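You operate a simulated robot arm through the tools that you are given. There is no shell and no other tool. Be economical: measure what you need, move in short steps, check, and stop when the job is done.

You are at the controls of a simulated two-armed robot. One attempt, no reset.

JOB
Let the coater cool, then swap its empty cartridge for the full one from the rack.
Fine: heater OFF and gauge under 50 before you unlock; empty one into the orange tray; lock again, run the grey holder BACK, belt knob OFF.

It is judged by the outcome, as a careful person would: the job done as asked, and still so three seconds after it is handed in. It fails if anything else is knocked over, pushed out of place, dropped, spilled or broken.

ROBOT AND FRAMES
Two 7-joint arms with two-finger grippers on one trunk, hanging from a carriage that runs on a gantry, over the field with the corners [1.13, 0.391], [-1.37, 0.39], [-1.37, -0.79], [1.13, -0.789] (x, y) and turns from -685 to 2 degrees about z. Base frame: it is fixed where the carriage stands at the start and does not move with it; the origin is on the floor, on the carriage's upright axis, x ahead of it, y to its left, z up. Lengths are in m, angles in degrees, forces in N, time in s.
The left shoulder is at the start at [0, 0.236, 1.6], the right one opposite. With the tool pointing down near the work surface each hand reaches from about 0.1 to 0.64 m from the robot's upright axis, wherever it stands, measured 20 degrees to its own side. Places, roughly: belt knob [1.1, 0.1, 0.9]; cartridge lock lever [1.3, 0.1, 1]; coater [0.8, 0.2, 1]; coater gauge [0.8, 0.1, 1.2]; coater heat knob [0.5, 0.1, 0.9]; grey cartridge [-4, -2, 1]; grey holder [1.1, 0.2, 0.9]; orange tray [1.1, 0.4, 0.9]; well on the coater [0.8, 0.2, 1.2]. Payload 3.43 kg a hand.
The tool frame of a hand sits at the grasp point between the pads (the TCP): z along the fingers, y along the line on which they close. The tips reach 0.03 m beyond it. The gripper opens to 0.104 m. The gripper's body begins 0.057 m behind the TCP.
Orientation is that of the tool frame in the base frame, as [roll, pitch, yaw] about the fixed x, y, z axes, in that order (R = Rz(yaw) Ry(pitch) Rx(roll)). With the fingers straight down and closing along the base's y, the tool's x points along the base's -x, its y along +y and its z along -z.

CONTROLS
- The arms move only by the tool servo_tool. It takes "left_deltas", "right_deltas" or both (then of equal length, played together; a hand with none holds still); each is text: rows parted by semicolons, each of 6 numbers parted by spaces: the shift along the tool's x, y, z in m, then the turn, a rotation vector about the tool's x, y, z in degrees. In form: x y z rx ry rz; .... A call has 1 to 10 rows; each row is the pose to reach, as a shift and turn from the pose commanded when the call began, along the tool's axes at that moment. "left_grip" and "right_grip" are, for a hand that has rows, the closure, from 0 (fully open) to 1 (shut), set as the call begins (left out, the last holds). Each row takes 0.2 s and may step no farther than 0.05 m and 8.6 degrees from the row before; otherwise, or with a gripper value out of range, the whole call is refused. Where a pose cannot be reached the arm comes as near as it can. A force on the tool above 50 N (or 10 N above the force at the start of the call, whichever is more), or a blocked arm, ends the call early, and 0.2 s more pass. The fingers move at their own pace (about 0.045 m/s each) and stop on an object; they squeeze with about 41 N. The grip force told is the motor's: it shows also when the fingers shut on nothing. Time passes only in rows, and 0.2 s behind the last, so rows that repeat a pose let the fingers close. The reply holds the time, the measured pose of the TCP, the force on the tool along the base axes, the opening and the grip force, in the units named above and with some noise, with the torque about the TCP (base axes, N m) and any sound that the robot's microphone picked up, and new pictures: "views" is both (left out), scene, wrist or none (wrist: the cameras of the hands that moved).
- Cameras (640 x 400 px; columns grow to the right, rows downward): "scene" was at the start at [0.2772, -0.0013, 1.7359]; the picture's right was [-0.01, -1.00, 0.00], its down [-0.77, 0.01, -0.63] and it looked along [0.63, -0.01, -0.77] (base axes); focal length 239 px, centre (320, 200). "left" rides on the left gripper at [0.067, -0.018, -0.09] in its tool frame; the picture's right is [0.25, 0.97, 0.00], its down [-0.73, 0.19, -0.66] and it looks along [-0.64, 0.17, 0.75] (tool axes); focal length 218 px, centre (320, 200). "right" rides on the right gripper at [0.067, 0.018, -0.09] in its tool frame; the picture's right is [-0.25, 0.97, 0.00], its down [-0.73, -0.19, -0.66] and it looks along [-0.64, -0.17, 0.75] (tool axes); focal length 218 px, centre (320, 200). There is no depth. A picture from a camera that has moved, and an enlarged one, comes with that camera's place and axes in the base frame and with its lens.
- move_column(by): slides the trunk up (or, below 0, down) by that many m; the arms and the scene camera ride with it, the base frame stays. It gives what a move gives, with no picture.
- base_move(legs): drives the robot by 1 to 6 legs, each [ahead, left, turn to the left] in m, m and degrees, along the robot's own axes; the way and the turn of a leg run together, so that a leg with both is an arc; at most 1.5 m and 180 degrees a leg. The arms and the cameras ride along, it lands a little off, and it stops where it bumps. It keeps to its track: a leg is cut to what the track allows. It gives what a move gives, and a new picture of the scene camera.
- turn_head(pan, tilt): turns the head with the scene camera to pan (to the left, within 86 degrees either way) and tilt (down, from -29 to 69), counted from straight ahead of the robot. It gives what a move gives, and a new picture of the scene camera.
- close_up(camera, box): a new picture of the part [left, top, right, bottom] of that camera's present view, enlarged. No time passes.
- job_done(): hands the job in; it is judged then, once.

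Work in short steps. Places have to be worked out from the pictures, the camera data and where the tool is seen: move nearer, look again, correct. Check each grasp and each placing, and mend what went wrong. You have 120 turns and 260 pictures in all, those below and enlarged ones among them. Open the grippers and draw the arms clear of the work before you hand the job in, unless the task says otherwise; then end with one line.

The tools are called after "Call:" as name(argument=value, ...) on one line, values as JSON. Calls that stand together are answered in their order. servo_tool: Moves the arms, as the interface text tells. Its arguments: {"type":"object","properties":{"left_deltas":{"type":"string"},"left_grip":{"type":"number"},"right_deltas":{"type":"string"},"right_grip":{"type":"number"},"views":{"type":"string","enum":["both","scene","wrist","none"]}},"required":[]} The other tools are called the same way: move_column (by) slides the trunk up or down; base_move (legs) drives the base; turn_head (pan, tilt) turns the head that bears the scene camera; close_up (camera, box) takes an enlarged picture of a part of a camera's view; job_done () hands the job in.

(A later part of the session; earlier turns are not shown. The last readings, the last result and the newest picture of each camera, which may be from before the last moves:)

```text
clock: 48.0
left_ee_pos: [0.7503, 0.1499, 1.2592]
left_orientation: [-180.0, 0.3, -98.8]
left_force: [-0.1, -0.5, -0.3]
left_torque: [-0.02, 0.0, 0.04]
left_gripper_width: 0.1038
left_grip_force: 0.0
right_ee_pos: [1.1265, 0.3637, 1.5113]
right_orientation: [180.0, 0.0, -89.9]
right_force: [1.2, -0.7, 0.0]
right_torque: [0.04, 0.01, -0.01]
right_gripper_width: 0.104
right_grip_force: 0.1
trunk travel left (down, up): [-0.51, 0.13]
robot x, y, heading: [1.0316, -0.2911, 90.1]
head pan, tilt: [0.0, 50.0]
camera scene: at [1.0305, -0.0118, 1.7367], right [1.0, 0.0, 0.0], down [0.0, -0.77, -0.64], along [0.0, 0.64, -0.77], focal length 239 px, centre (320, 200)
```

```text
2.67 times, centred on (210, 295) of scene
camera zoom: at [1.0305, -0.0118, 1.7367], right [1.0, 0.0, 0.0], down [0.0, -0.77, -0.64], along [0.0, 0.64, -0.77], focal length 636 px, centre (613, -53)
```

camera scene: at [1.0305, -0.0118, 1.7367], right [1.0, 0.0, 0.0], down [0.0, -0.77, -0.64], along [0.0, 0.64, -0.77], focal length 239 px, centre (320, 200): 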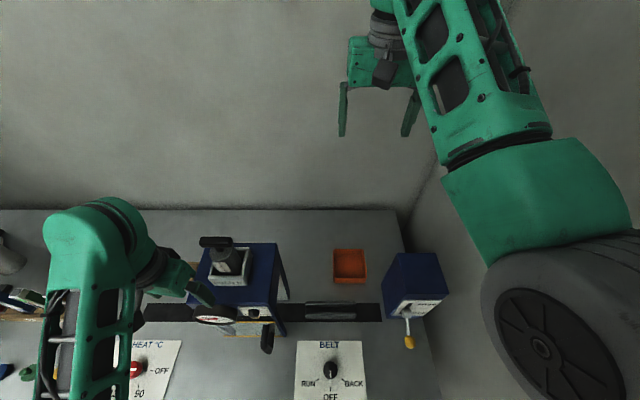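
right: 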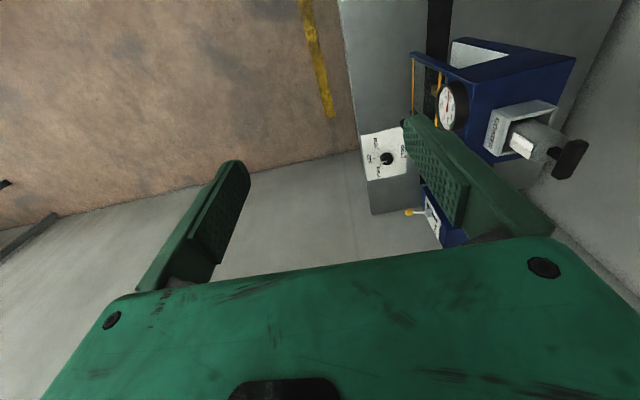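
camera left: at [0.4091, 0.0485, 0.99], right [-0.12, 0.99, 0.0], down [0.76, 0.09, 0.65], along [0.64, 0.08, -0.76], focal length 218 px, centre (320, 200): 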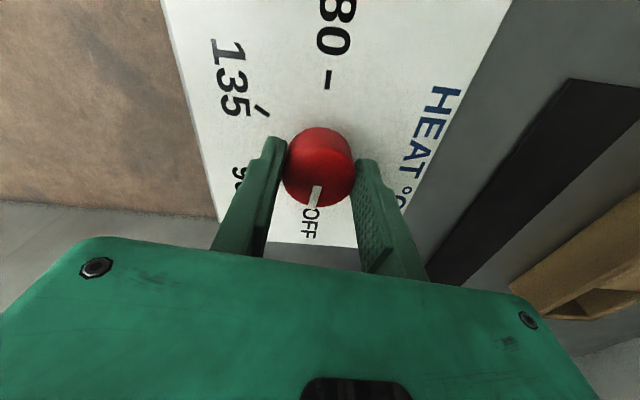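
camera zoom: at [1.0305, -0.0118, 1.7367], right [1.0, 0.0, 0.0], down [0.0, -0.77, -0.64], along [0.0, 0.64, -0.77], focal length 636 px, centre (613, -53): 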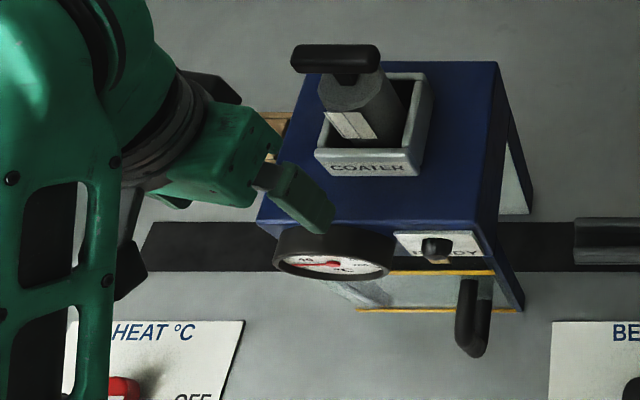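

Left hand is just in front/left of the cartridge. I lift it slightly and draw it back toward the robot.

Call:
servo_tool(left_deltas="0 0 -0.03 0 0 0; 0.04 0 -0.04 0 0 0; 0.08 0 -0.04 0 0 0; 0.12 0 -0.04 0 0 0; 0.15 0 -0.04 0 0 0; 0.17 0.03 -0.04 0 0 0")

```text
clock: 49.4
left_ee_pos: [0.6971, 0.0078, 1.2439]
left_orientation: [179.9, 0.8, -98.8]
left_force: [0.0, 0.8, 0.1]
left_torque: [0.01, 0.03, 0.04]
left_gripper_width: 0.1037
left_grip_force: 0.0
left hand out of reach, approached as far as the arm can: row 1, 2, 3, 4, 5, 6
right_ee_pos: [1.1264, 0.3634, 1.5122]
right_orientation: [-179.9, -0.1, -89.9]
right_force: [-0.2, 0.4, 0.8]
right_torque: [0.0, 0.0, -0.01]
right_gripper_width: 0.1041
right_grip_force: 0.1
trunk travel left (down, up): [-0.51, 0.13]
robot x, y, heading: [1.0259, -0.2893, 89.9]
head pan, tilt: [0.0, 50.0]
camera scene: at [1.0305, -0.0117, 1.7367], right [1.0, 0.0, 0.0], down [0.0, -0.77, -0.64], along [0.0, 0.64, -0.77], focal length 239 px, centre (320, 200)
camera left: at [0.7039, -0.0615, 1.3316], right [-0.99, -0.1, 0.0], down [-0.08, 0.74, 0.67], along [-0.07, 0.66, -0.74], focal length 218 px, centre (320, 200)
```

scene: 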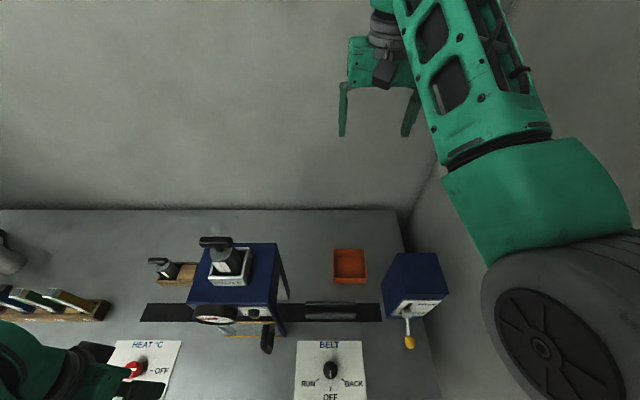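
left: 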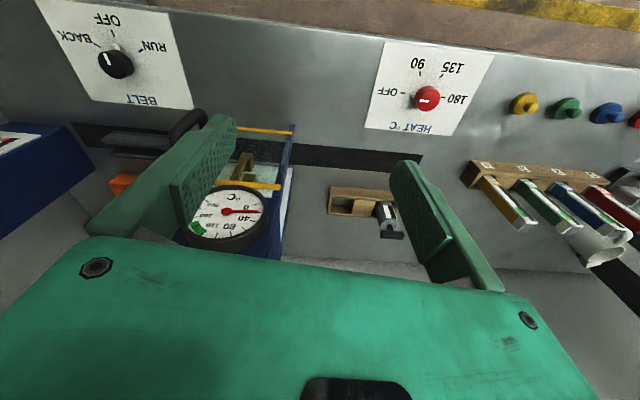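

The gauge still reads about 20. Now the right hand goes above the lever ball: first back and right, then down.

Call:
servo_tool(right_deltas="0.036 -0.024 0 0 0 0; 0.072 -0.048 0 0 0 0; 0.108 -0.072 0 0 0 0; 0.144 -0.096 0.02 0 0 0; 0.18 -0.12 0.04 0 0 0; 0.215 -0.145 0.06 0 0 0; 0.248 -0.169 0.08 0 0 0; 0.248 -0.169 0.13 0 0 0; 0.248 -0.169 0.18 0 0 0; 0.248 -0.169 0.23 0 0 0", views="none")

Call:
servo_tool(right_deltas="0 0 0.045 0 0 0; 0 0 0.09 0 0 0; 0 0 0.135 0 0 0; 0 0 0.17 0 0 0")

```text
clock: 51.8
left_ee_pos: [0.6979, 0.0104, 1.243]
left_orientation: [179.8, 0.9, -98.8]
left_force: [0.5, 0.5, -0.3]
left_torque: [-0.03, 0.04, 0.01]
left_gripper_width: 0.1037
left_grip_force: 0.1
right_ee_pos: [1.3335, 0.3504, 1.3294]
right_orientation: [-178.9, 10.1, -89.8]
right_force: [-0.2, -0.3, 0.5]
right_torque: [-0.05, 0.03, 0.03]
right_gripper_width: 0.1039
right_grip_force: 0.0
right hand out of reach, approached as far as the arm can: row 1, 2, 3, 4, 5, 6, 7, 8, 9, 10
trunk travel left (down, up): [-0.51, 0.13]
robot x, y, heading: [1.0345, -0.2868, 90.1]
head pan, tilt: [0.0, 50.0]
stopped in row 10 (right hand): the arm was blocked; the commanded pose is now the measured one
```

```text
clock: 52.8
left_ee_pos: [0.6968, 0.0094, 1.2428]
left_orientation: [179.8, 0.8, -98.8]
left_force: [-0.1, 0.6, -0.2]
left_torque: [0.0, -0.02, 0.0]
left_gripper_width: 0.1039
left_grip_force: 0.0
right_ee_pos: [1.3353, 0.3765, 1.1592]
right_orientation: [-179.0, 9.9, -89.9]
right_force: [-0.4, -0.5, 0.7]
right_torque: [-0.05, 0.02, 0.0]
right_gripper_width: 0.1038
right_grip_force: 0.1
trunk travel left (down, up): [-0.51, 0.13]
robot x, y, heading: [1.0317, -0.2901, 90.1]
head pan, tilt: [0.0, 50.0]
camera scene: at [1.0305, -0.0119, 1.7367], right [1.0, 0.0, 0.0], down [0.0, -0.77, -0.64], along [0.0, 0.64, -0.77], focal length 239 px, centre (320, 200)
camera right: at [1.317, 0.2937, 1.2345], right [-0.97, 0.25, 0.03], down [0.18, 0.6, 0.78], along [0.18, 0.76, -0.63], focal length 218 px, centre (320, 200)
```

scene: 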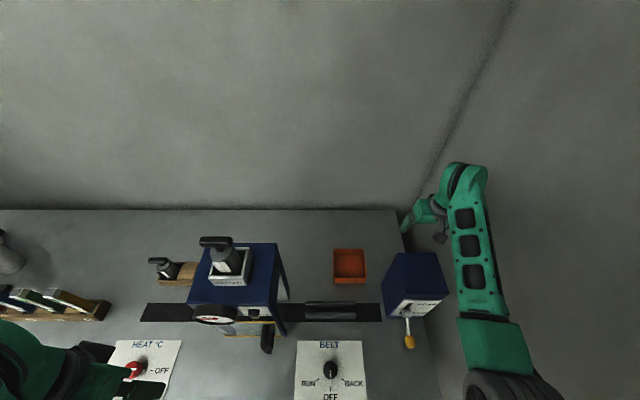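
right: 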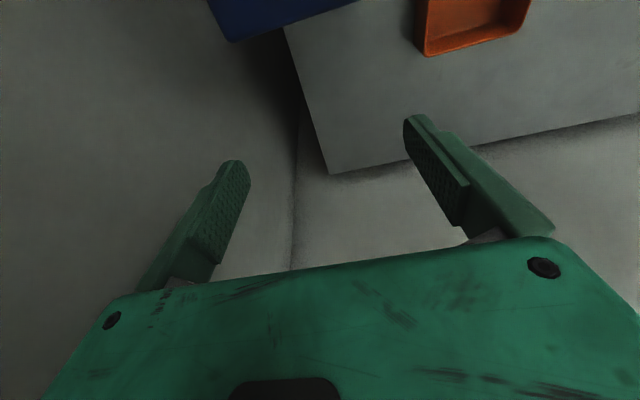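

The right arm strayed behind the lever box with 10° tilt (high close-in poses are hard). I raise the trunk, which also lifts both hands, before going on.

Call:
move_column(by=0.13)

```text
clock: 54.4
left_ee_pos: [0.697, 0.0096, 1.3721]
left_orientation: [179.8, 0.8, -98.8]
left_force: [-0.4, -0.1, -0.1]
left_torque: [-0.01, -0.02, 0.02]
left_gripper_width: 0.1039
left_grip_force: 0.1
right_ee_pos: [1.3351, 0.3779, 1.2874]
right_orientation: [-179.0, 9.8, -89.9]
right_force: [0.8, -0.7, -0.2]
right_torque: [0.0, 0.01, 0.02]
right_gripper_width: 0.104
right_grip_force: 0.0
trunk travel left (down, up): [-0.64, 0.0]
robot x, y, heading: [1.0295, -0.2871, 90.2]
head pan, tilt: [0.0, 50.0]
```

Now bring the right hand forward of the box (−y), leveling its tilt, at z≈1.29.

Call:
servo_tool(right_deltas="0.043 0.007 -0.0075 0 2 0; 0.086 0.014 -0.015 0 4 0; 0.129 0.02 -0.0225 0 6 0; 0.172 0.027 -0.03 0 8 0; 0.215 0.034 -0.0375 0 10 0; 0.256 0.04 -0.045 0 10 0")

```text
clock: 55.8
left_ee_pos: [0.698, 0.0097, 1.3721]
left_orientation: [179.8, 0.7, -98.7]
left_force: [0.0, 0.6, 0.2]
left_torque: [-0.02, -0.04, 0.02]
left_gripper_width: 0.1041
left_grip_force: 0.1
right_ee_pos: [1.2949, 0.1157, 1.288]
right_orientation: [-179.1, -0.1, -90.0]
right_force: [-0.1, 0.5, -0.2]
right_torque: [-0.05, 0.01, -0.02]
right_gripper_width: 0.1041
right_grip_force: 0.2
trunk travel left (down, up): [-0.64, 0.0]
robot x, y, heading: [1.0316, -0.2903, 89.9]
head pan, tilt: [0.0, 50.0]
camera scene: at [1.0305, -0.0118, 1.8665], right [1.0, 0.0, 0.0], down [0.0, -0.77, -0.64], along [0.0, 0.64, -0.77], focal length 239 px, centre (320, 200)
camera right: at [1.2767, 0.0491, 1.3776], right [-0.97, 0.25, -0.02], down [0.18, 0.73, 0.66], along [0.18, 0.63, -0.75], focal length 218 px, centre (320, 200)
```

scene: 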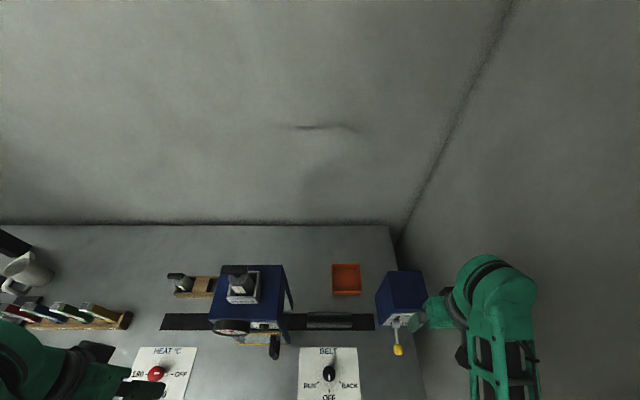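
right: 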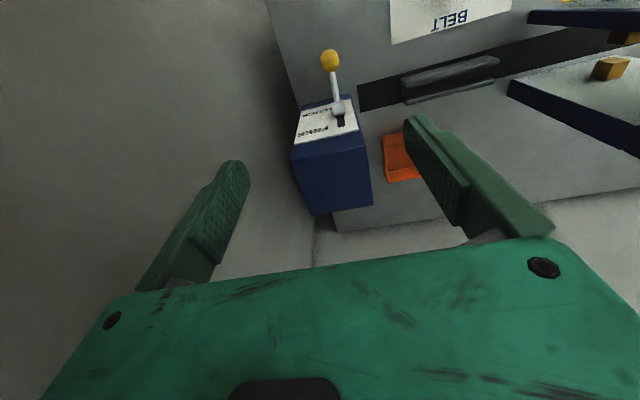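

Triangulating both cameras puts the ball at about (1.283, 0.111, 0.957). Lower the open right hand over it to z≈1.06 first.

Call:
servo_tool(right_deltas="0.005 0.012 0.045 0 0 0; 0.005 0.012 0.09 0 0 0; 0.005 0.012 0.135 0 0 0; 0.005 0.012 0.18 0 0 0; 0.005 0.012 0.225 0 0 0", views="wrist")

```text
clock: 57.0
left_ee_pos: [0.696, 0.0095, 1.3727]
left_orientation: [179.8, 0.8, -98.8]
left_force: [-0.1, 0.0, -0.4]
left_torque: [-0.01, -0.01, -0.03]
left_gripper_width: 0.1041
left_grip_force: 0.0
right_ee_pos: [1.291, 0.1111, 1.064]
right_orientation: [-179.0, 0.1, -90.2]
right_force: [0.5, -0.2, 0.7]
right_torque: [-0.01, -0.01, 0.02]
right_gripper_width: 0.1042
right_grip_force: 0.1
trunk travel left (down, up): [-0.64, 0.0]
robot x, y, heading: [1.0305, -0.2899, 90.2]
head pan, tilt: [0.0, 50.0]
camera right: at [1.2717, 0.0418, 1.152], right [-0.97, 0.25, -0.02], down [0.18, 0.73, 0.66], along [0.18, 0.63, -0.75], focal length 218 px, centre (320, 200)
```

right: 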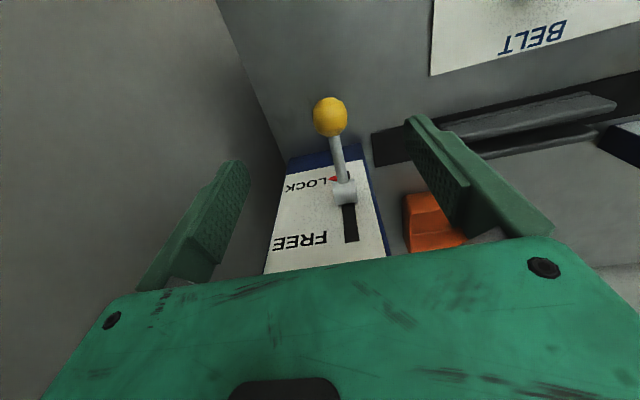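

Ball confirmed at (1.285, 0.112, 0.957). Descend around it and close.

Call:
servo_tool(right_deltas="0 0.005 0.04 0 0 0; 0 0.005 0.08 0 0 0; 0 0.005 0.107 0 0 0", views="none")

Call:
servo_tool(right_deltas="0 0 0 0 0 0; 0 0 0 0 0 0; 0 0 0 0 0 0; 0 0 0 0 0 0; 0 0 0 0 0 0; 0 0 0 0 0 0", right_grip=1, views="wrist")

```text
clock: 57.8
left_ee_pos: [0.6969, 0.0087, 1.373]
left_orientation: [179.7, 0.8, -98.7]
left_force: [-0.9, -0.7, -0.2]
left_torque: [-0.02, 0.01, -0.04]
left_gripper_width: 0.104
left_grip_force: 0.2
right_ee_pos: [1.284, 0.1118, 0.955]
right_orientation: [-179.0, -0.1, -90.0]
right_force: [-0.1, 0.5, -0.4]
right_torque: [0.01, -0.02, 0.02]
right_gripper_width: 0.1041
right_grip_force: 0.1
trunk travel left (down, up): [-0.64, 0.0]
robot x, y, heading: [1.0311, -0.2873, 89.9]
head pan, tilt: [0.0, 50.0]
```

```text
clock: 59.2
left_ee_pos: [0.6984, 0.0083, 1.3732]
left_orientation: [179.8, 0.8, -98.8]
left_force: [-0.9, -0.2, 0.0]
left_torque: [-0.03, 0.0, 0.02]
left_gripper_width: 0.1039
left_grip_force: 0.0
right_ee_pos: [1.2842, 0.1115, 0.9551]
right_orientation: [-178.9, -0.3, -90.0]
right_force: [4.3, 1.6, -3.4]
right_torque: [-0.31, 0.02, -0.06]
right_gripper_width: 0.031
right_grip_force: 45.0
trunk travel left (down, up): [-0.64, 0.0]
robot x, y, heading: [1.03, -0.2894, 89.8]
head pan, tilt: [0.0, 50.0]
camera right: at [1.266, 0.0425, 1.0444], right [-0.97, 0.25, -0.02], down [0.18, 0.73, 0.66], along [0.18, 0.63, -0.75], focal length 218 px, centre (320, 200)
```

right: 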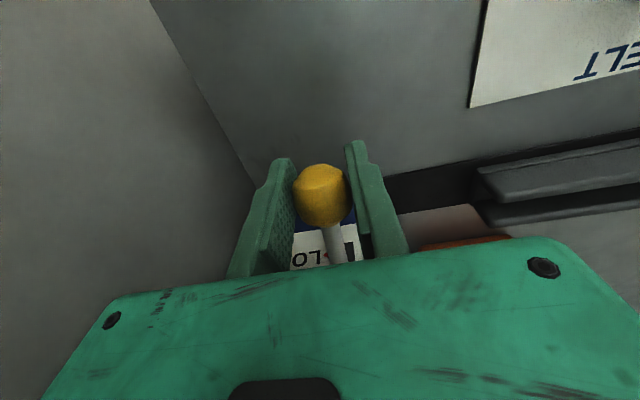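

Ball held. Gauge was ~20 with heater OFF, so I raise the lever along a small arc to FREE.

Call:
servo_tool(right_deltas="0.004 0 -0.01 0 0 0; 0.007 0 -0.02 0 0 0; 0.009 0 -0.03 0 0 0; 0.01 0 -0.04 0 0 0; 0.009 0 -0.05 0 0 0; 0.007 0 -0.06 0 0 0; 0.004 0 -0.07 0 0 0; 0 0 -0.08 0 0 0", views="wrist")

```text
clock: 61.0
left_ee_pos: [0.6966, 0.0024, 1.3711]
left_orientation: [179.9, 0.5, -98.8]
left_force: [-0.5, -0.5, -0.8]
left_torque: [0.01, 0.0, 0.0]
left_gripper_width: 0.1039
left_grip_force: 0.1
right_ee_pos: [1.2834, 0.0909, 1.0253]
right_orientation: [-179.3, -2.1, -90.2]
right_force: [3.1, -44.6, -12.8]
right_torque: [-1.07, -0.02, -0.12]
right_gripper_width: 0.0059
right_grip_force: 35.0
trunk travel left (down, up): [-0.64, 0.0]
robot x, y, heading: [1.0288, -0.2922, 89.9]
head pan, tilt: [0.0, 50.0]
camera right: at [1.2642, 0.0248, 1.1166], right [-0.97, 0.26, -0.02], down [0.18, 0.75, 0.63], along [0.18, 0.61, -0.77], focal length 218 px, centre (320, 200)
```

right: 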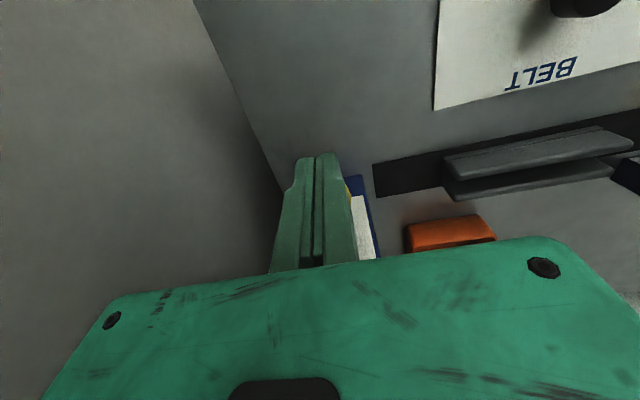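

The ball slipped out behind the fingers. I check where the lever is now.

Call:
close_up(camera="scene", box=[360, 250, 480, 370])

```text
3.33 times, centred on (420, 310) of scene
camera zoom: at [1.0307, -0.0151, 1.8646], right [1.0, 0.0, 0.0], down [0.0, -0.77, -0.64], along [0.0, 0.64, -0.77], focal length 796 px, centre (-13, -167)
```

zoom: 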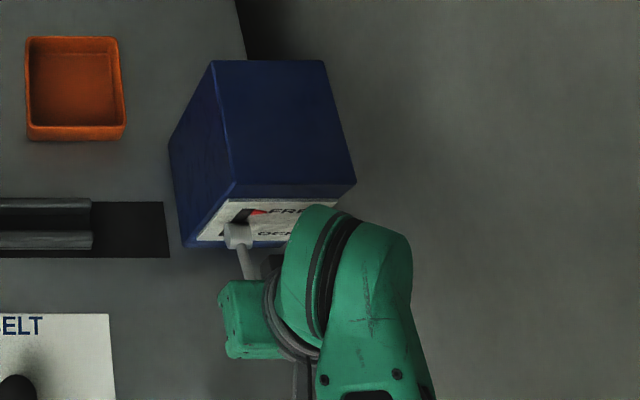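

I back the hand toward −y, opening it, then look.

Call:
servo_tool(right_deltas="0.03 0 0 0 0 0; 0.06 0 -0.02 0 0 0; 0.08 0 -0.06 0 0 0; 0.08 0 -0.1 0 0 0", right_grip=0)

Call:
close_up(camera="scene", box=[360, 250, 480, 370])

```text
clock: 62.0
left_ee_pos: [0.6975, 0.009, 1.3724]
left_orientation: [179.8, 0.9, -98.8]
left_force: [-0.5, -0.4, -0.4]
left_torque: [0.04, 0.0, 0.0]
left_gripper_width: 0.1038
left_grip_force: 0.1
right_ee_pos: [1.2856, 0.0295, 1.1395]
right_orientation: [-178.9, -0.3, -90.0]
right_force: [-0.3, -0.3, 0.5]
right_torque: [0.01, 0.0, -0.01]
right_gripper_width: 0.0939
right_grip_force: 0.1
trunk travel left (down, up): [-0.64, 0.0]
robot x, y, heading: [1.0307, -0.2853, 90.2]
head pan, tilt: [0.0, 50.0]
camera scene: at [1.0305, -0.0118, 1.8664], right [1.0, 0.0, 0.0], down [0.0, -0.77, -0.64], along [0.0, 0.64, -0.77], focal length 239 px, centre (320, 200)
camera right: at [1.2663, -0.0388, 1.2276], right [-0.97, 0.25, -0.02], down [0.18, 0.73, 0.66], along [0.18, 0.63, -0.75], focal length 218 px, centre (320, 200)
```

scene: 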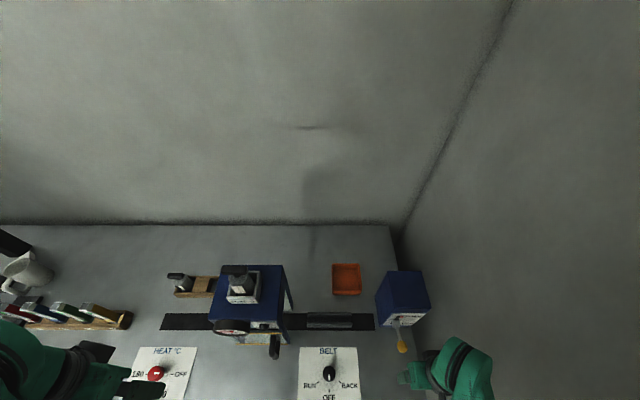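
right: 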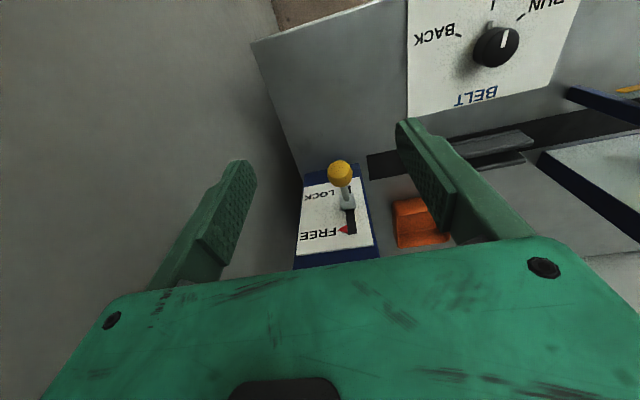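

```text
3.33 times, centred on (420, 310) of scene
camera zoom: at [1.0305, -0.0118, 1.8664], right [1.0, 0.0, 0.0], down [0.0, -0.77, -0.64], along [0.0, 0.64, -0.77], focal length 796 px, centre (-13, -167)
```

zoom: 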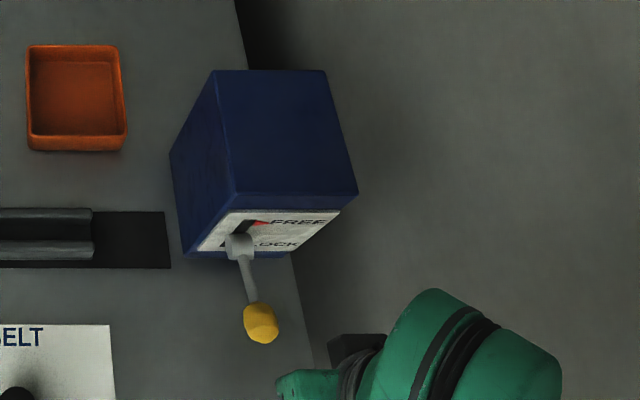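

The red indicator seems to be at FREE now. I zoom to verify.

Call:
close_up(camera="right", box=[280, 140, 400, 270])

```text
3.08 times, centred on (340, 205) of right
camera zoom: at [1.2663, -0.0388, 1.2276], right [-0.97, 0.25, -0.02], down [0.18, 0.73, 0.66], along [0.18, 0.63, -0.75], focal length 672 px, centre (258, 185)
```

zoom: 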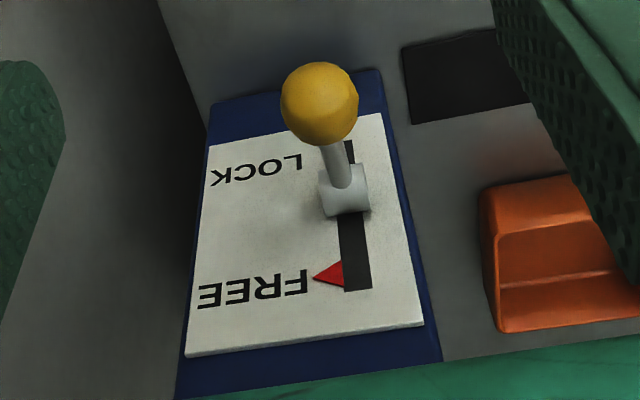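

The red arrow points at FREE: unlocked. I'll use the right hand for the cartridges; raise it and turn it 90° counter-clockwise so it closes across the handle bar (bar lies along x).

Call:
servo_tool(right_deltas="0 0 -0.05 0 0 0; 0 0 -0.1 0 0 -8; 0 0 -0.15 0 0 -16; 0 0 -0.2 0 0 -24; 0 0 -0.22 0 0 -32; 0 0 -0.22 0 0 -40; 0 0 -0.22 0 0 -48; 0 0 -0.22 0 0 -56; 0 0 -0.22 0 0 -64; 0 0 -0.22 0 0 -72", views="none")

```text
clock: 64.2
left_ee_pos: [0.6965, 0.009, 1.3724]
left_orientation: [179.8, 0.8, -98.8]
left_force: [-0.3, 1.1, -0.3]
left_torque: [-0.04, 0.04, -0.01]
left_gripper_width: 0.1038
left_grip_force: 0.1
right_ee_pos: [1.2766, 0.0317, 1.3554]
right_orientation: [-179.7, -1.0, -17.8]
right_force: [-0.2, 1.2, -0.4]
right_torque: [-0.02, 0.01, 0.01]
right_gripper_width: 0.104
right_grip_force: 0.1
trunk travel left (down, up): [-0.64, 0.0]
robot x, y, heading: [1.0306, -0.2895, 90.3]
head pan, tilt: [0.0, 50.0]
```

Right hand turned freely. Drive left 0.22 m and look at the cartridge from there.

Call:
base_move(legs=[[0, 0.22, -0.3]])

Call:
close_up(camera="scene", box=[220, 220, 400, 370])

Call:
close_up(camera="right", box=[0, 0, 640, 400])

```text
clock: 65.9
left_ee_pos: [0.4769, 0.0126, 1.3717]
left_orientation: [179.8, 0.7, -99.3]
left_force: [0.8, -0.1, -0.2]
left_torque: [-0.02, -0.01, 0.03]
left_gripper_width: 0.1042
left_grip_force: 0.0
right_ee_pos: [1.056, 0.0298, 1.3562]
right_orientation: [-179.8, -0.9, -18.5]
right_force: [0.2, -0.3, -0.6]
right_torque: [-0.04, 0.01, 0.03]
right_gripper_width: 0.1041
right_grip_force: 0.1
trunk travel left (down, up): [-0.64, 0.0]
robot x, y, heading: [0.8108, -0.2858, 89.8]
head pan, tilt: [0.0, 50.0]
camera scene: at [0.8096, -0.0111, 1.8665], right [1.0, -0.01, 0.0], down [-0.01, -0.77, -0.64], along [0.0, 0.64, -0.77], focal length 239 px, centre (320, 200)
```

scene: 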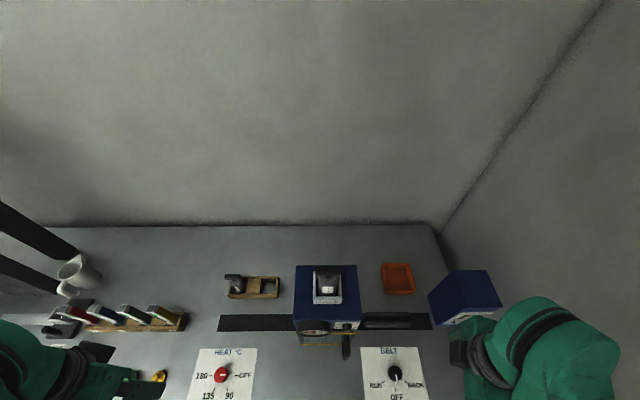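

```text
2.67 times, centred on (310, 295) of scene
camera zoom: at [0.8096, -0.0111, 1.8665], right [1.0, -0.01, 0.0], down [-0.01, -0.77, -0.64], along [0.0, 0.64, -0.77], focal length 636 px, centre (347, -53)
```

zoom: 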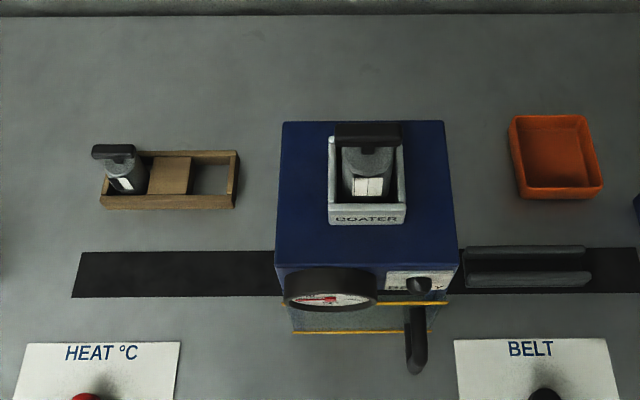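

```text
1.00 times, centred on (320, 200) of right (not enlarged: the box is as wide or as high as the picture)
camera zoom: at [1.1133, -0.0095, 1.4466], right [-0.55, -0.84, -0.01], down [-0.64, 0.41, 0.64], along [-0.54, 0.36, -0.76], focal length 218 px, centre (320, 200)
```

zoom: 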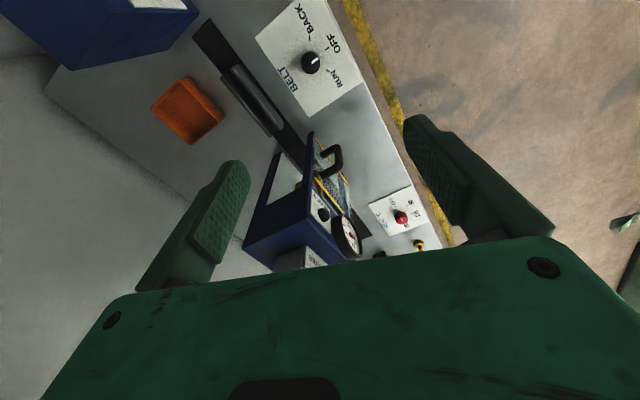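

Triangulation puts the empty cartridge's handle bar at about (0.8265, 0.224, 1.318), bar along x. I raise the right hand to 1.41 and bring it above, squaring the yaw.

Call:
servo_tool(right_deltas="0 0 -0.04 0 0 0; -0.02 -0.008 -0.06 0 0 0; -0.06 -0.024 -0.06 0 0 -3; -0.1 -0.04 -0.06 0 0 -6; -0.14 -0.056 -0.06 0 0 -9; -0.18 -0.072 -0.06 0 0 -12; -0.22 -0.088 -0.06 0 0 -15; -0.25 -0.1 -0.06 0 0 -18.5")

```text
clock: 67.7
left_ee_pos: [0.476, 0.0126, 1.3733]
left_orientation: [179.8, 0.9, -99.3]
left_force: [0.4, 0.3, -0.6]
left_torque: [0.03, -0.03, -0.01]
left_gripper_width: 0.1038
left_grip_force: 0.2
right_ee_pos: [0.8508, 0.2054, 1.4114]
right_orientation: [179.8, -1.0, 0.1]
right_force: [0.8, 0.8, -0.3]
right_torque: [0.03, 0.01, 0.03]
right_gripper_width: 0.104
right_grip_force: 0.1
right hand out of reach, approached as far as the arm can: row 1, 2, 3, 4, 5, 6
trunk travel left (down, up): [-0.64, 0.0]
robot x, y, heading: [0.8056, -0.2878, 89.6]
head pan, tilt: [0.0, 50.0]
camera scene: at [0.8096, -0.0111, 1.8665], right [1.0, -0.01, 0.0], down [-0.01, -0.77, -0.64], along [0.0, 0.64, -0.77], focal length 239 px, centre (320, 200)
camera right: at [0.9169, 0.1867, 1.5024], right [-0.25, -0.97, 0.0], down [-0.74, 0.19, 0.64], along [-0.62, 0.16, -0.77], focal length 218 px, centre (320, 200)
```

scene: 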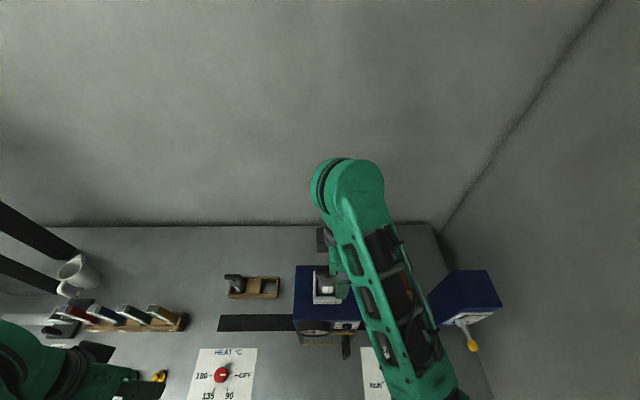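
right: 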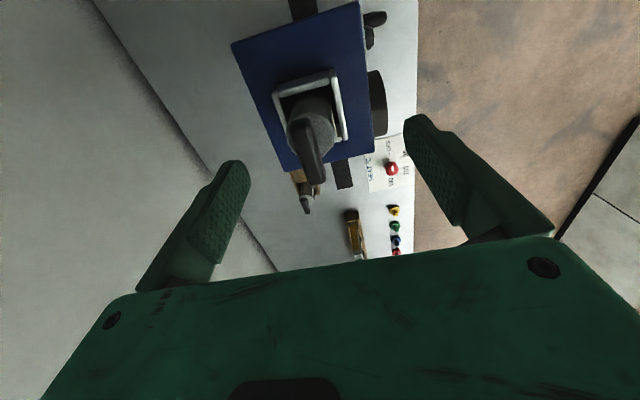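

Wrist view gives bar centre about (0.829, 0.221). Correct sideways and descend to z≈1.345, then look.

Call:
servo_tool(right_deltas="-0.022 -0.016 0 0 0 0; -0.022 -0.016 0.03 0 0 0; -0.022 -0.016 0.066 0 0 0")

Call:
close_up(camera="scene", box=[290, 220, 370, 320])

```text
clock: 68.5
left_ee_pos: [0.4761, 0.0127, 1.3721]
left_orientation: [179.8, 0.7, -99.3]
left_force: [0.6, -0.4, -0.1]
left_torque: [0.0, 0.01, 0.01]
left_gripper_width: 0.104
left_grip_force: 0.0
right_ee_pos: [0.8298, 0.2197, 1.3481]
right_orientation: [179.9, -1.0, 0.0]
right_force: [0.0, 0.7, 0.5]
right_torque: [-0.01, -0.03, -0.03]
right_gripper_width: 0.1039
right_grip_force: 0.1
trunk travel left (down, up): [-0.64, 0.0]
robot x, y, heading: [0.8061, -0.2878, 89.8]
head pan, tilt: [0.0, 50.0]
camera scene: at [0.8096, -0.0111, 1.8665], right [1.0, -0.01, 0.0], down [-0.01, -0.77, -0.64], along [0.0, 0.64, -0.77], focal length 239 px, centre (320, 200)
camera right: at [0.8957, 0.2013, 1.4383], right [-0.25, -0.97, 0.0], down [-0.74, 0.19, 0.64], along [-0.62, 0.17, -0.77], focal length 218 px, centre (320, 200)
```

scene: 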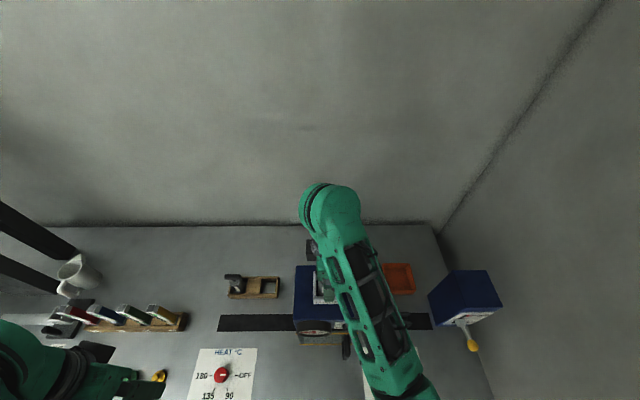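
right: 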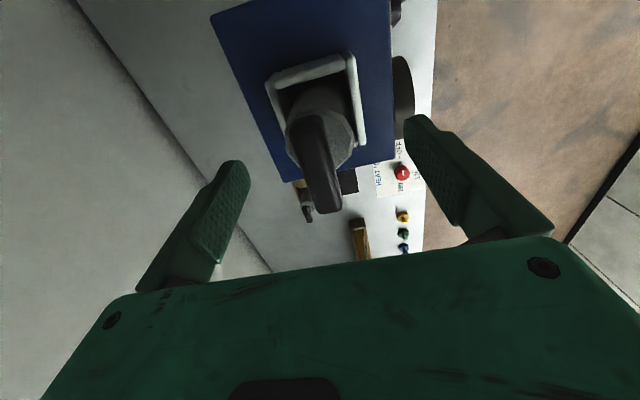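

```text
4.00 times, centred on (330, 270) of scene
camera zoom: at [0.8096, -0.0111, 1.8665], right [1.0, -0.01, 0.0], down [-0.01, -0.77, -0.64], along [0.0, 0.64, -0.77], focal length 955 px, centre (280, -80)
```

zoom: 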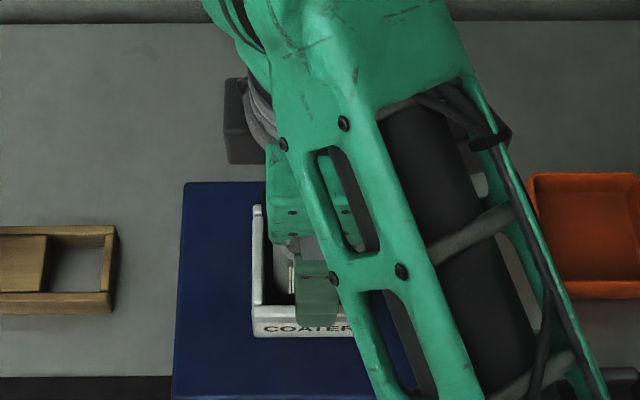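

Bar is between the fingers. Descend to z≈1.318 and close.

Call:
servo_tool(right_deltas="0.001 0 0.015 0 0 0; 0.001 0 0.03 0 0 0", views="none")

Call:
servo_tool(right_deltas="0 0 0 0 0 0; 0 0 0 0 0 0; 0 0 0 0 0 0; 0 0 0 0 0 0; 0 0 0 0 0 0; 0 0 0 0 0 0", right_grip=1, views="wrist")

```text
clock: 69.1
left_ee_pos: [0.4768, 0.0129, 1.3725]
left_orientation: [179.8, 0.7, -99.3]
left_force: [-0.6, -0.7, -0.2]
left_torque: [-0.06, 0.01, -0.02]
left_gripper_width: 0.1043
left_grip_force: 0.1
right_ee_pos: [0.8307, 0.2203, 1.3166]
right_orientation: [179.8, -1.0, 0.1]
right_force: [-0.8, -0.4, -0.3]
right_torque: [0.03, 0.01, 0.0]
right_gripper_width: 0.1037
right_grip_force: 0.1
trunk travel left (down, up): [-0.64, 0.0]
robot x, y, heading: [0.8059, -0.2902, 89.7]
head pan, tilt: [0.0, 50.0]
```

```text
clock: 70.5
left_ee_pos: [0.4763, 0.0125, 1.373]
left_orientation: [179.8, 0.8, -99.3]
left_force: [0.1, -0.1, -0.9]
left_torque: [0.0, 0.0, 0.01]
left_gripper_width: 0.1037
left_grip_force: 0.1
right_ee_pos: [0.8311, 0.2196, 1.318]
right_orientation: [179.7, -1.0, -0.1]
right_force: [0.1, 0.3, 0.1]
right_torque: [0.05, 0.01, 0.01]
right_gripper_width: 0.0469
right_grip_force: 41.2
trunk travel left (down, up): [-0.64, 0.0]
robot x, y, heading: [0.8048, -0.2888, 89.7]
head pan, tilt: [0.0, 50.0]
camera right: at [0.8963, 0.2013, 1.4072], right [-0.25, -0.97, 0.0], down [-0.74, 0.19, 0.64], along [-0.62, 0.16, -0.77], focal length 218 px, centre (320, 200)
```

right: 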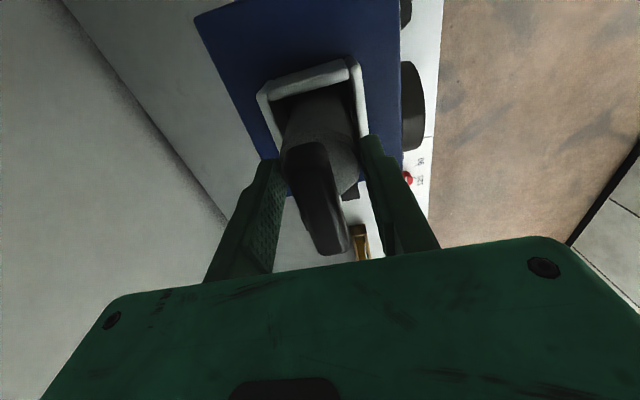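

The fingers closed on the cartridge body (47 mm) just below the bar. I re-open, go 12 mm lower for a fuller hold (staying above the well rim), and close again.

Call:
servo_tool(right_deltas="0 0 0 0 0 0; 0 0 0 0 0 0; 0 0 0.006 0 0 0; 0 0 0.012 0 0 0", right_grip=0.3, views="none")

Call:
servo_tool(right_deltas="0 0 0 0 0 0; 0 0 0 0 0 0; 0 0 0 0 0 0; 0 0 0 0 0 0", right_grip=1, views="wrist")

```text
clock: 71.5
left_ee_pos: [0.4762, 0.0126, 1.373]
left_orientation: [179.9, 0.8, -99.3]
left_force: [-0.4, 0.2, 0.4]
left_torque: [-0.02, 0.03, 0.0]
left_gripper_width: 0.104
left_grip_force: 0.1
right_ee_pos: [0.8307, 0.2195, 1.3047]
right_orientation: [179.8, -0.9, 0.0]
right_force: [0.1, 0.3, 0.6]
right_torque: [-0.01, -0.02, 0.0]
right_gripper_width: 0.0728
right_grip_force: 0.0
trunk travel left (down, up): [-0.64, 0.0]
robot x, y, heading: [0.8079, -0.288, 89.7]
head pan, tilt: [0.0, 50.0]
```

```text
clock: 72.5
left_ee_pos: [0.4767, 0.0131, 1.3722]
left_orientation: [179.7, 0.7, -99.2]
left_force: [-0.2, -0.1, 0.5]
left_torque: [-0.03, 0.0, -0.04]
left_gripper_width: 0.1039
left_grip_force: 0.1
right_ee_pos: [0.8313, 0.2212, 1.3053]
right_orientation: [179.7, -1.0, 0.0]
right_force: [0.0, 0.9, 0.0]
right_torque: [0.13, 0.02, -0.05]
right_gripper_width: 0.0468
right_grip_force: 40.0
trunk travel left (down, up): [-0.64, 0.0]
robot x, y, heading: [0.8081, -0.2893, 89.6]
head pan, tilt: [0.0, 50.0]
camera right: at [0.8965, 0.2014, 1.3953], right [-0.25, -0.97, 0.0], down [-0.74, 0.19, 0.64], along [-0.62, 0.16, -0.77], focal length 218 px, centre (320, 200)
```

right: 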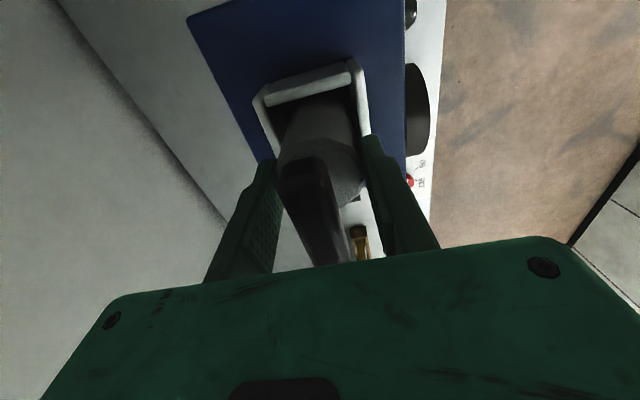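

Firm grip on the body. Lift straight up 10 cm and watch force.

Call:
servo_tool(right_deltas="0 0 -0.02 0 0 0; 0 0 -0.04 0 0 0; 0 0 -0.06 0 0 0; 0 0 -0.08 0 0 0; 0 0 -0.1 0 0 0")

Call:
close_up(camera="scene", box=[280, 180, 400, 320])

```text
clock: 73.7
left_ee_pos: [0.477, 0.0119, 1.3739]
left_orientation: [179.8, 0.8, -99.3]
left_force: [-0.3, -0.4, -0.5]
left_torque: [0.03, 0.01, -0.02]
left_gripper_width: 0.1038
left_grip_force: 0.1
right_ee_pos: [0.8309, 0.2211, 1.4027]
right_orientation: [179.8, -1.1, 0.0]
right_force: [-0.6, 0.1, -2.1]
right_torque: [-0.01, 0.0, 0.0]
right_gripper_width: 0.0471
right_grip_force: 41.1
trunk travel left (down, up): [-0.64, 0.0]
robot x, y, heading: [0.8103, -0.2867, 89.8]
head pan, tilt: [0.0, 50.0]
camera scene: at [0.8096, -0.0111, 1.8664], right [1.0, -0.01, 0.0], down [-0.01, -0.77, -0.64], along [0.0, 0.64, -0.77], focal length 239 px, centre (320, 200)
camera right: at [0.8966, 0.2019, 1.4942], right [-0.25, -0.97, 0.0], down [-0.74, 0.19, 0.64], along [-0.62, 0.16, -0.77], focal length 218 px, centre (320, 200)
```

scene: 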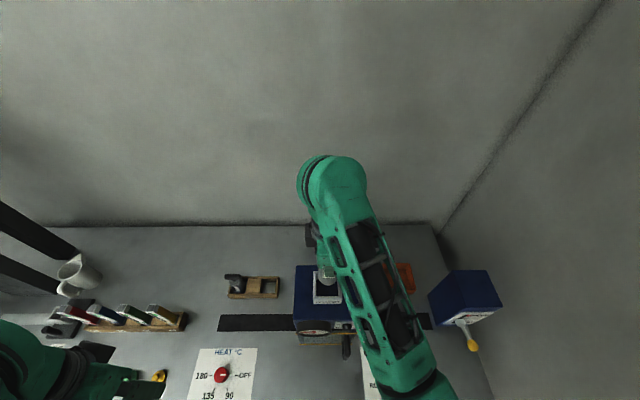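
right: 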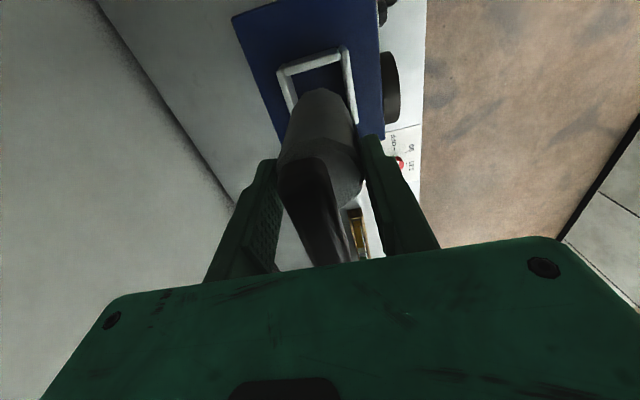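

```text
2.86 times, centred on (340, 250) of scene
camera zoom: at [0.8096, -0.0111, 1.8664], right [1.0, -0.01, 0.0], down [-0.01, -0.77, -0.64], along [0.0, 0.64, -0.77], focal length 682 px, centre (263, 57)
```

zoom: 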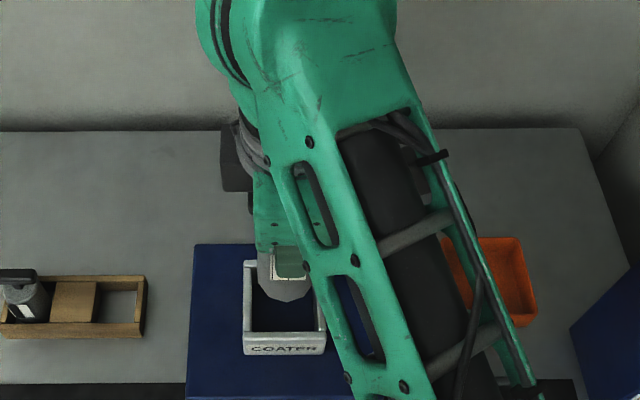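

Cartridge is up. Lift another 5 cm to clear the rim.

Call:
servo_tool(right_deltas="0 0 -0.025 0 0 0; 0 0 -0.05 0 0 0")

```text
clock: 74.3
left_ee_pos: [0.476, 0.0116, 1.3724]
left_orientation: [179.8, 0.8, -99.3]
left_force: [-0.4, -0.1, 0.6]
left_torque: [0.0, -0.05, 0.0]
left_gripper_width: 0.104
left_grip_force: 0.0
right_ee_pos: [0.8292, 0.2211, 1.4517]
right_orientation: [179.9, -1.1, 0.0]
right_force: [-0.9, 0.8, -2.9]
right_torque: [0.02, 0.01, 0.02]
right_gripper_width: 0.0472
right_grip_force: 41.6
trunk travel left (down, up): [-0.64, 0.0]
robot x, y, heading: [0.8071, -0.288, 89.8]
head pan, tilt: [0.0, 50.0]
camera scene: at [0.8096, -0.0111, 1.8664], right [1.0, -0.01, 0.0], down [-0.01, -0.77, -0.64], along [0.0, 0.64, -0.77], focal length 239 px, centre (320, 200)
camera right: at [0.8955, 0.201, 1.5434], right [-0.25, -0.97, 0.0], down [-0.74, 0.19, 0.64], along [-0.62, 0.16, -0.77], focal length 218 px, centre (320, 200)
```

scene: 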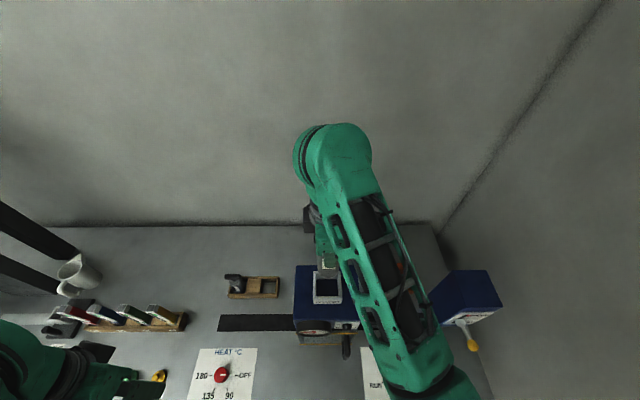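
right: 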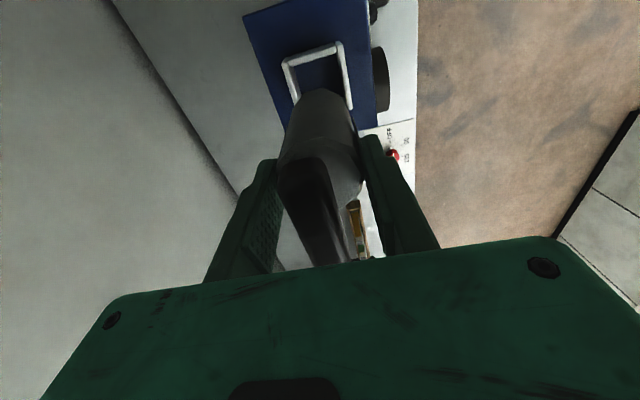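

The cartridge is out and clear of the well. Orange tray is around (1.135, 0.37); I drive right 0.22 and ahead 0.1 carrying it high.

Call:
base_move(legs=[[0.1, -0.22, 0]])

Call:
close_up(camera="right", box=[0, 0, 640, 400])

```text
clock: 76.1
left_ee_pos: [0.7069, 0.1121, 1.373]
left_orientation: [179.8, 0.8, -99.6]
left_force: [-0.7, -0.2, -0.3]
left_torque: [-0.02, -0.02, 0.01]
left_gripper_width: 0.1038
left_grip_force: 0.1
right_ee_pos: [1.0628, 0.3182, 1.4526]
right_orientation: [179.8, -1.1, -0.3]
right_force: [-0.1, 0.8, -2.7]
right_torque: [-0.04, -0.04, -0.01]
right_gripper_width: 0.047
right_grip_force: 40.6
trunk travel left (down, up): [-0.64, 0.0]
robot x, y, heading: [1.0351, -0.1919, 89.1]
head pan, tilt: [0.0, 50.0]
camera scene: at [1.0409, 0.0866, 1.8664], right [1.0, -0.02, 0.0], down [-0.01, -0.77, -0.64], along [0.01, 0.64, -0.77], focal length 239 px, centre (320, 200)
```

scene: 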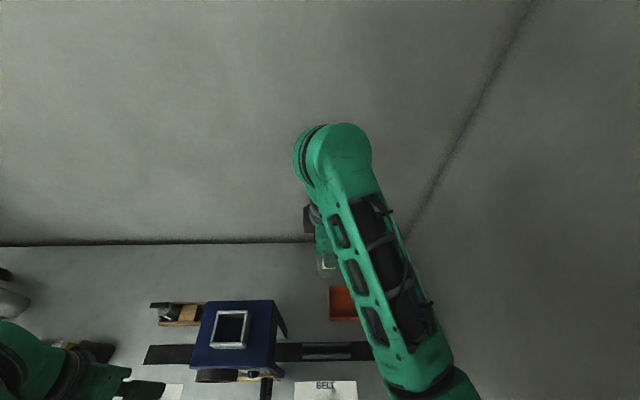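

```text
1.00 times, centred on (320, 200) of right (not enlarged: the box is as wide or as high as the picture)
camera zoom: at [1.1284, 0.2981, 1.5436], right [-0.26, -0.97, 0.0], down [-0.74, 0.2, 0.64], along [-0.62, 0.17, -0.77], focal length 218 px, centre (320, 200)
```

zoom: 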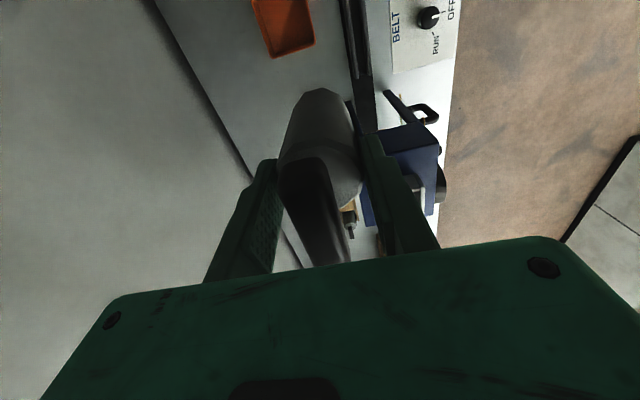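

Tray centre ≈ (1.14, 0.373). Move over it, then begin descending.

Call:
servo_tool(right_deltas="0.04 -0.028 0 0 0 0; 0.077 -0.055 0 0 0 0; 0.077 -0.055 0.05 0 0 0; 0.077 -0.055 0.1 0 0 0; 0.077 -0.055 0.15 0 0 0; 0.077 -0.055 0.2 0 0 0; 0.077 -0.055 0.25 0 0 0; 0.077 -0.055 0.3 0 0 0")

```text
clock: 77.9
left_ee_pos: [0.7082, 0.1134, 1.3722]
left_orientation: [179.8, 0.8, -99.7]
left_force: [0.4, 0.2, -0.3]
left_torque: [0.02, -0.03, -0.06]
left_gripper_width: 0.1037
left_grip_force: 0.1
right_ee_pos: [1.1448, 0.3677, 1.1561]
right_orientation: [180.0, -1.0, -0.5]
right_force: [-0.1, 0.6, -2.1]
right_torque: [-0.02, -0.02, -0.01]
right_gripper_width: 0.0469
right_grip_force: 41.5
trunk travel left (down, up): [-0.64, 0.0]
robot x, y, heading: [1.0389, -0.1889, 89.3]
head pan, tilt: [0.0, 50.0]
camera scene: at [1.0409, 0.0865, 1.8664], right [1.0, -0.02, 0.0], down [-0.01, -0.77, -0.64], along [0.01, 0.64, -0.77], focal length 239 px, centre (320, 200)
camera right: at [1.2115, 0.3486, 1.2458], right [-0.26, -0.97, 0.0], down [-0.74, 0.2, 0.64], along [-0.62, 0.17, -0.77], focal length 218 px, centre (320, 200)
```

scene: 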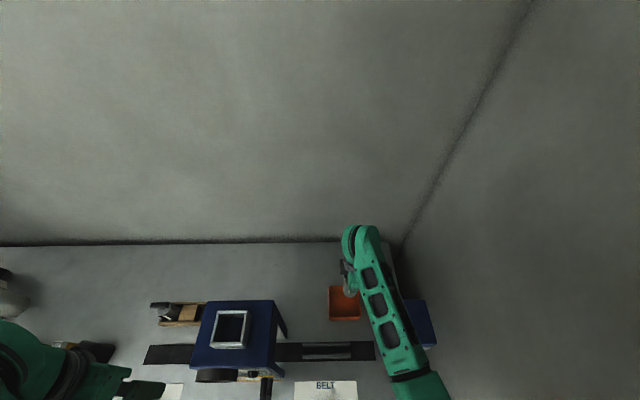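
right: 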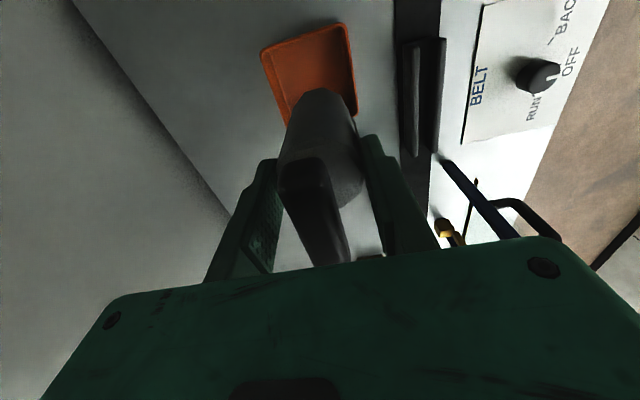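

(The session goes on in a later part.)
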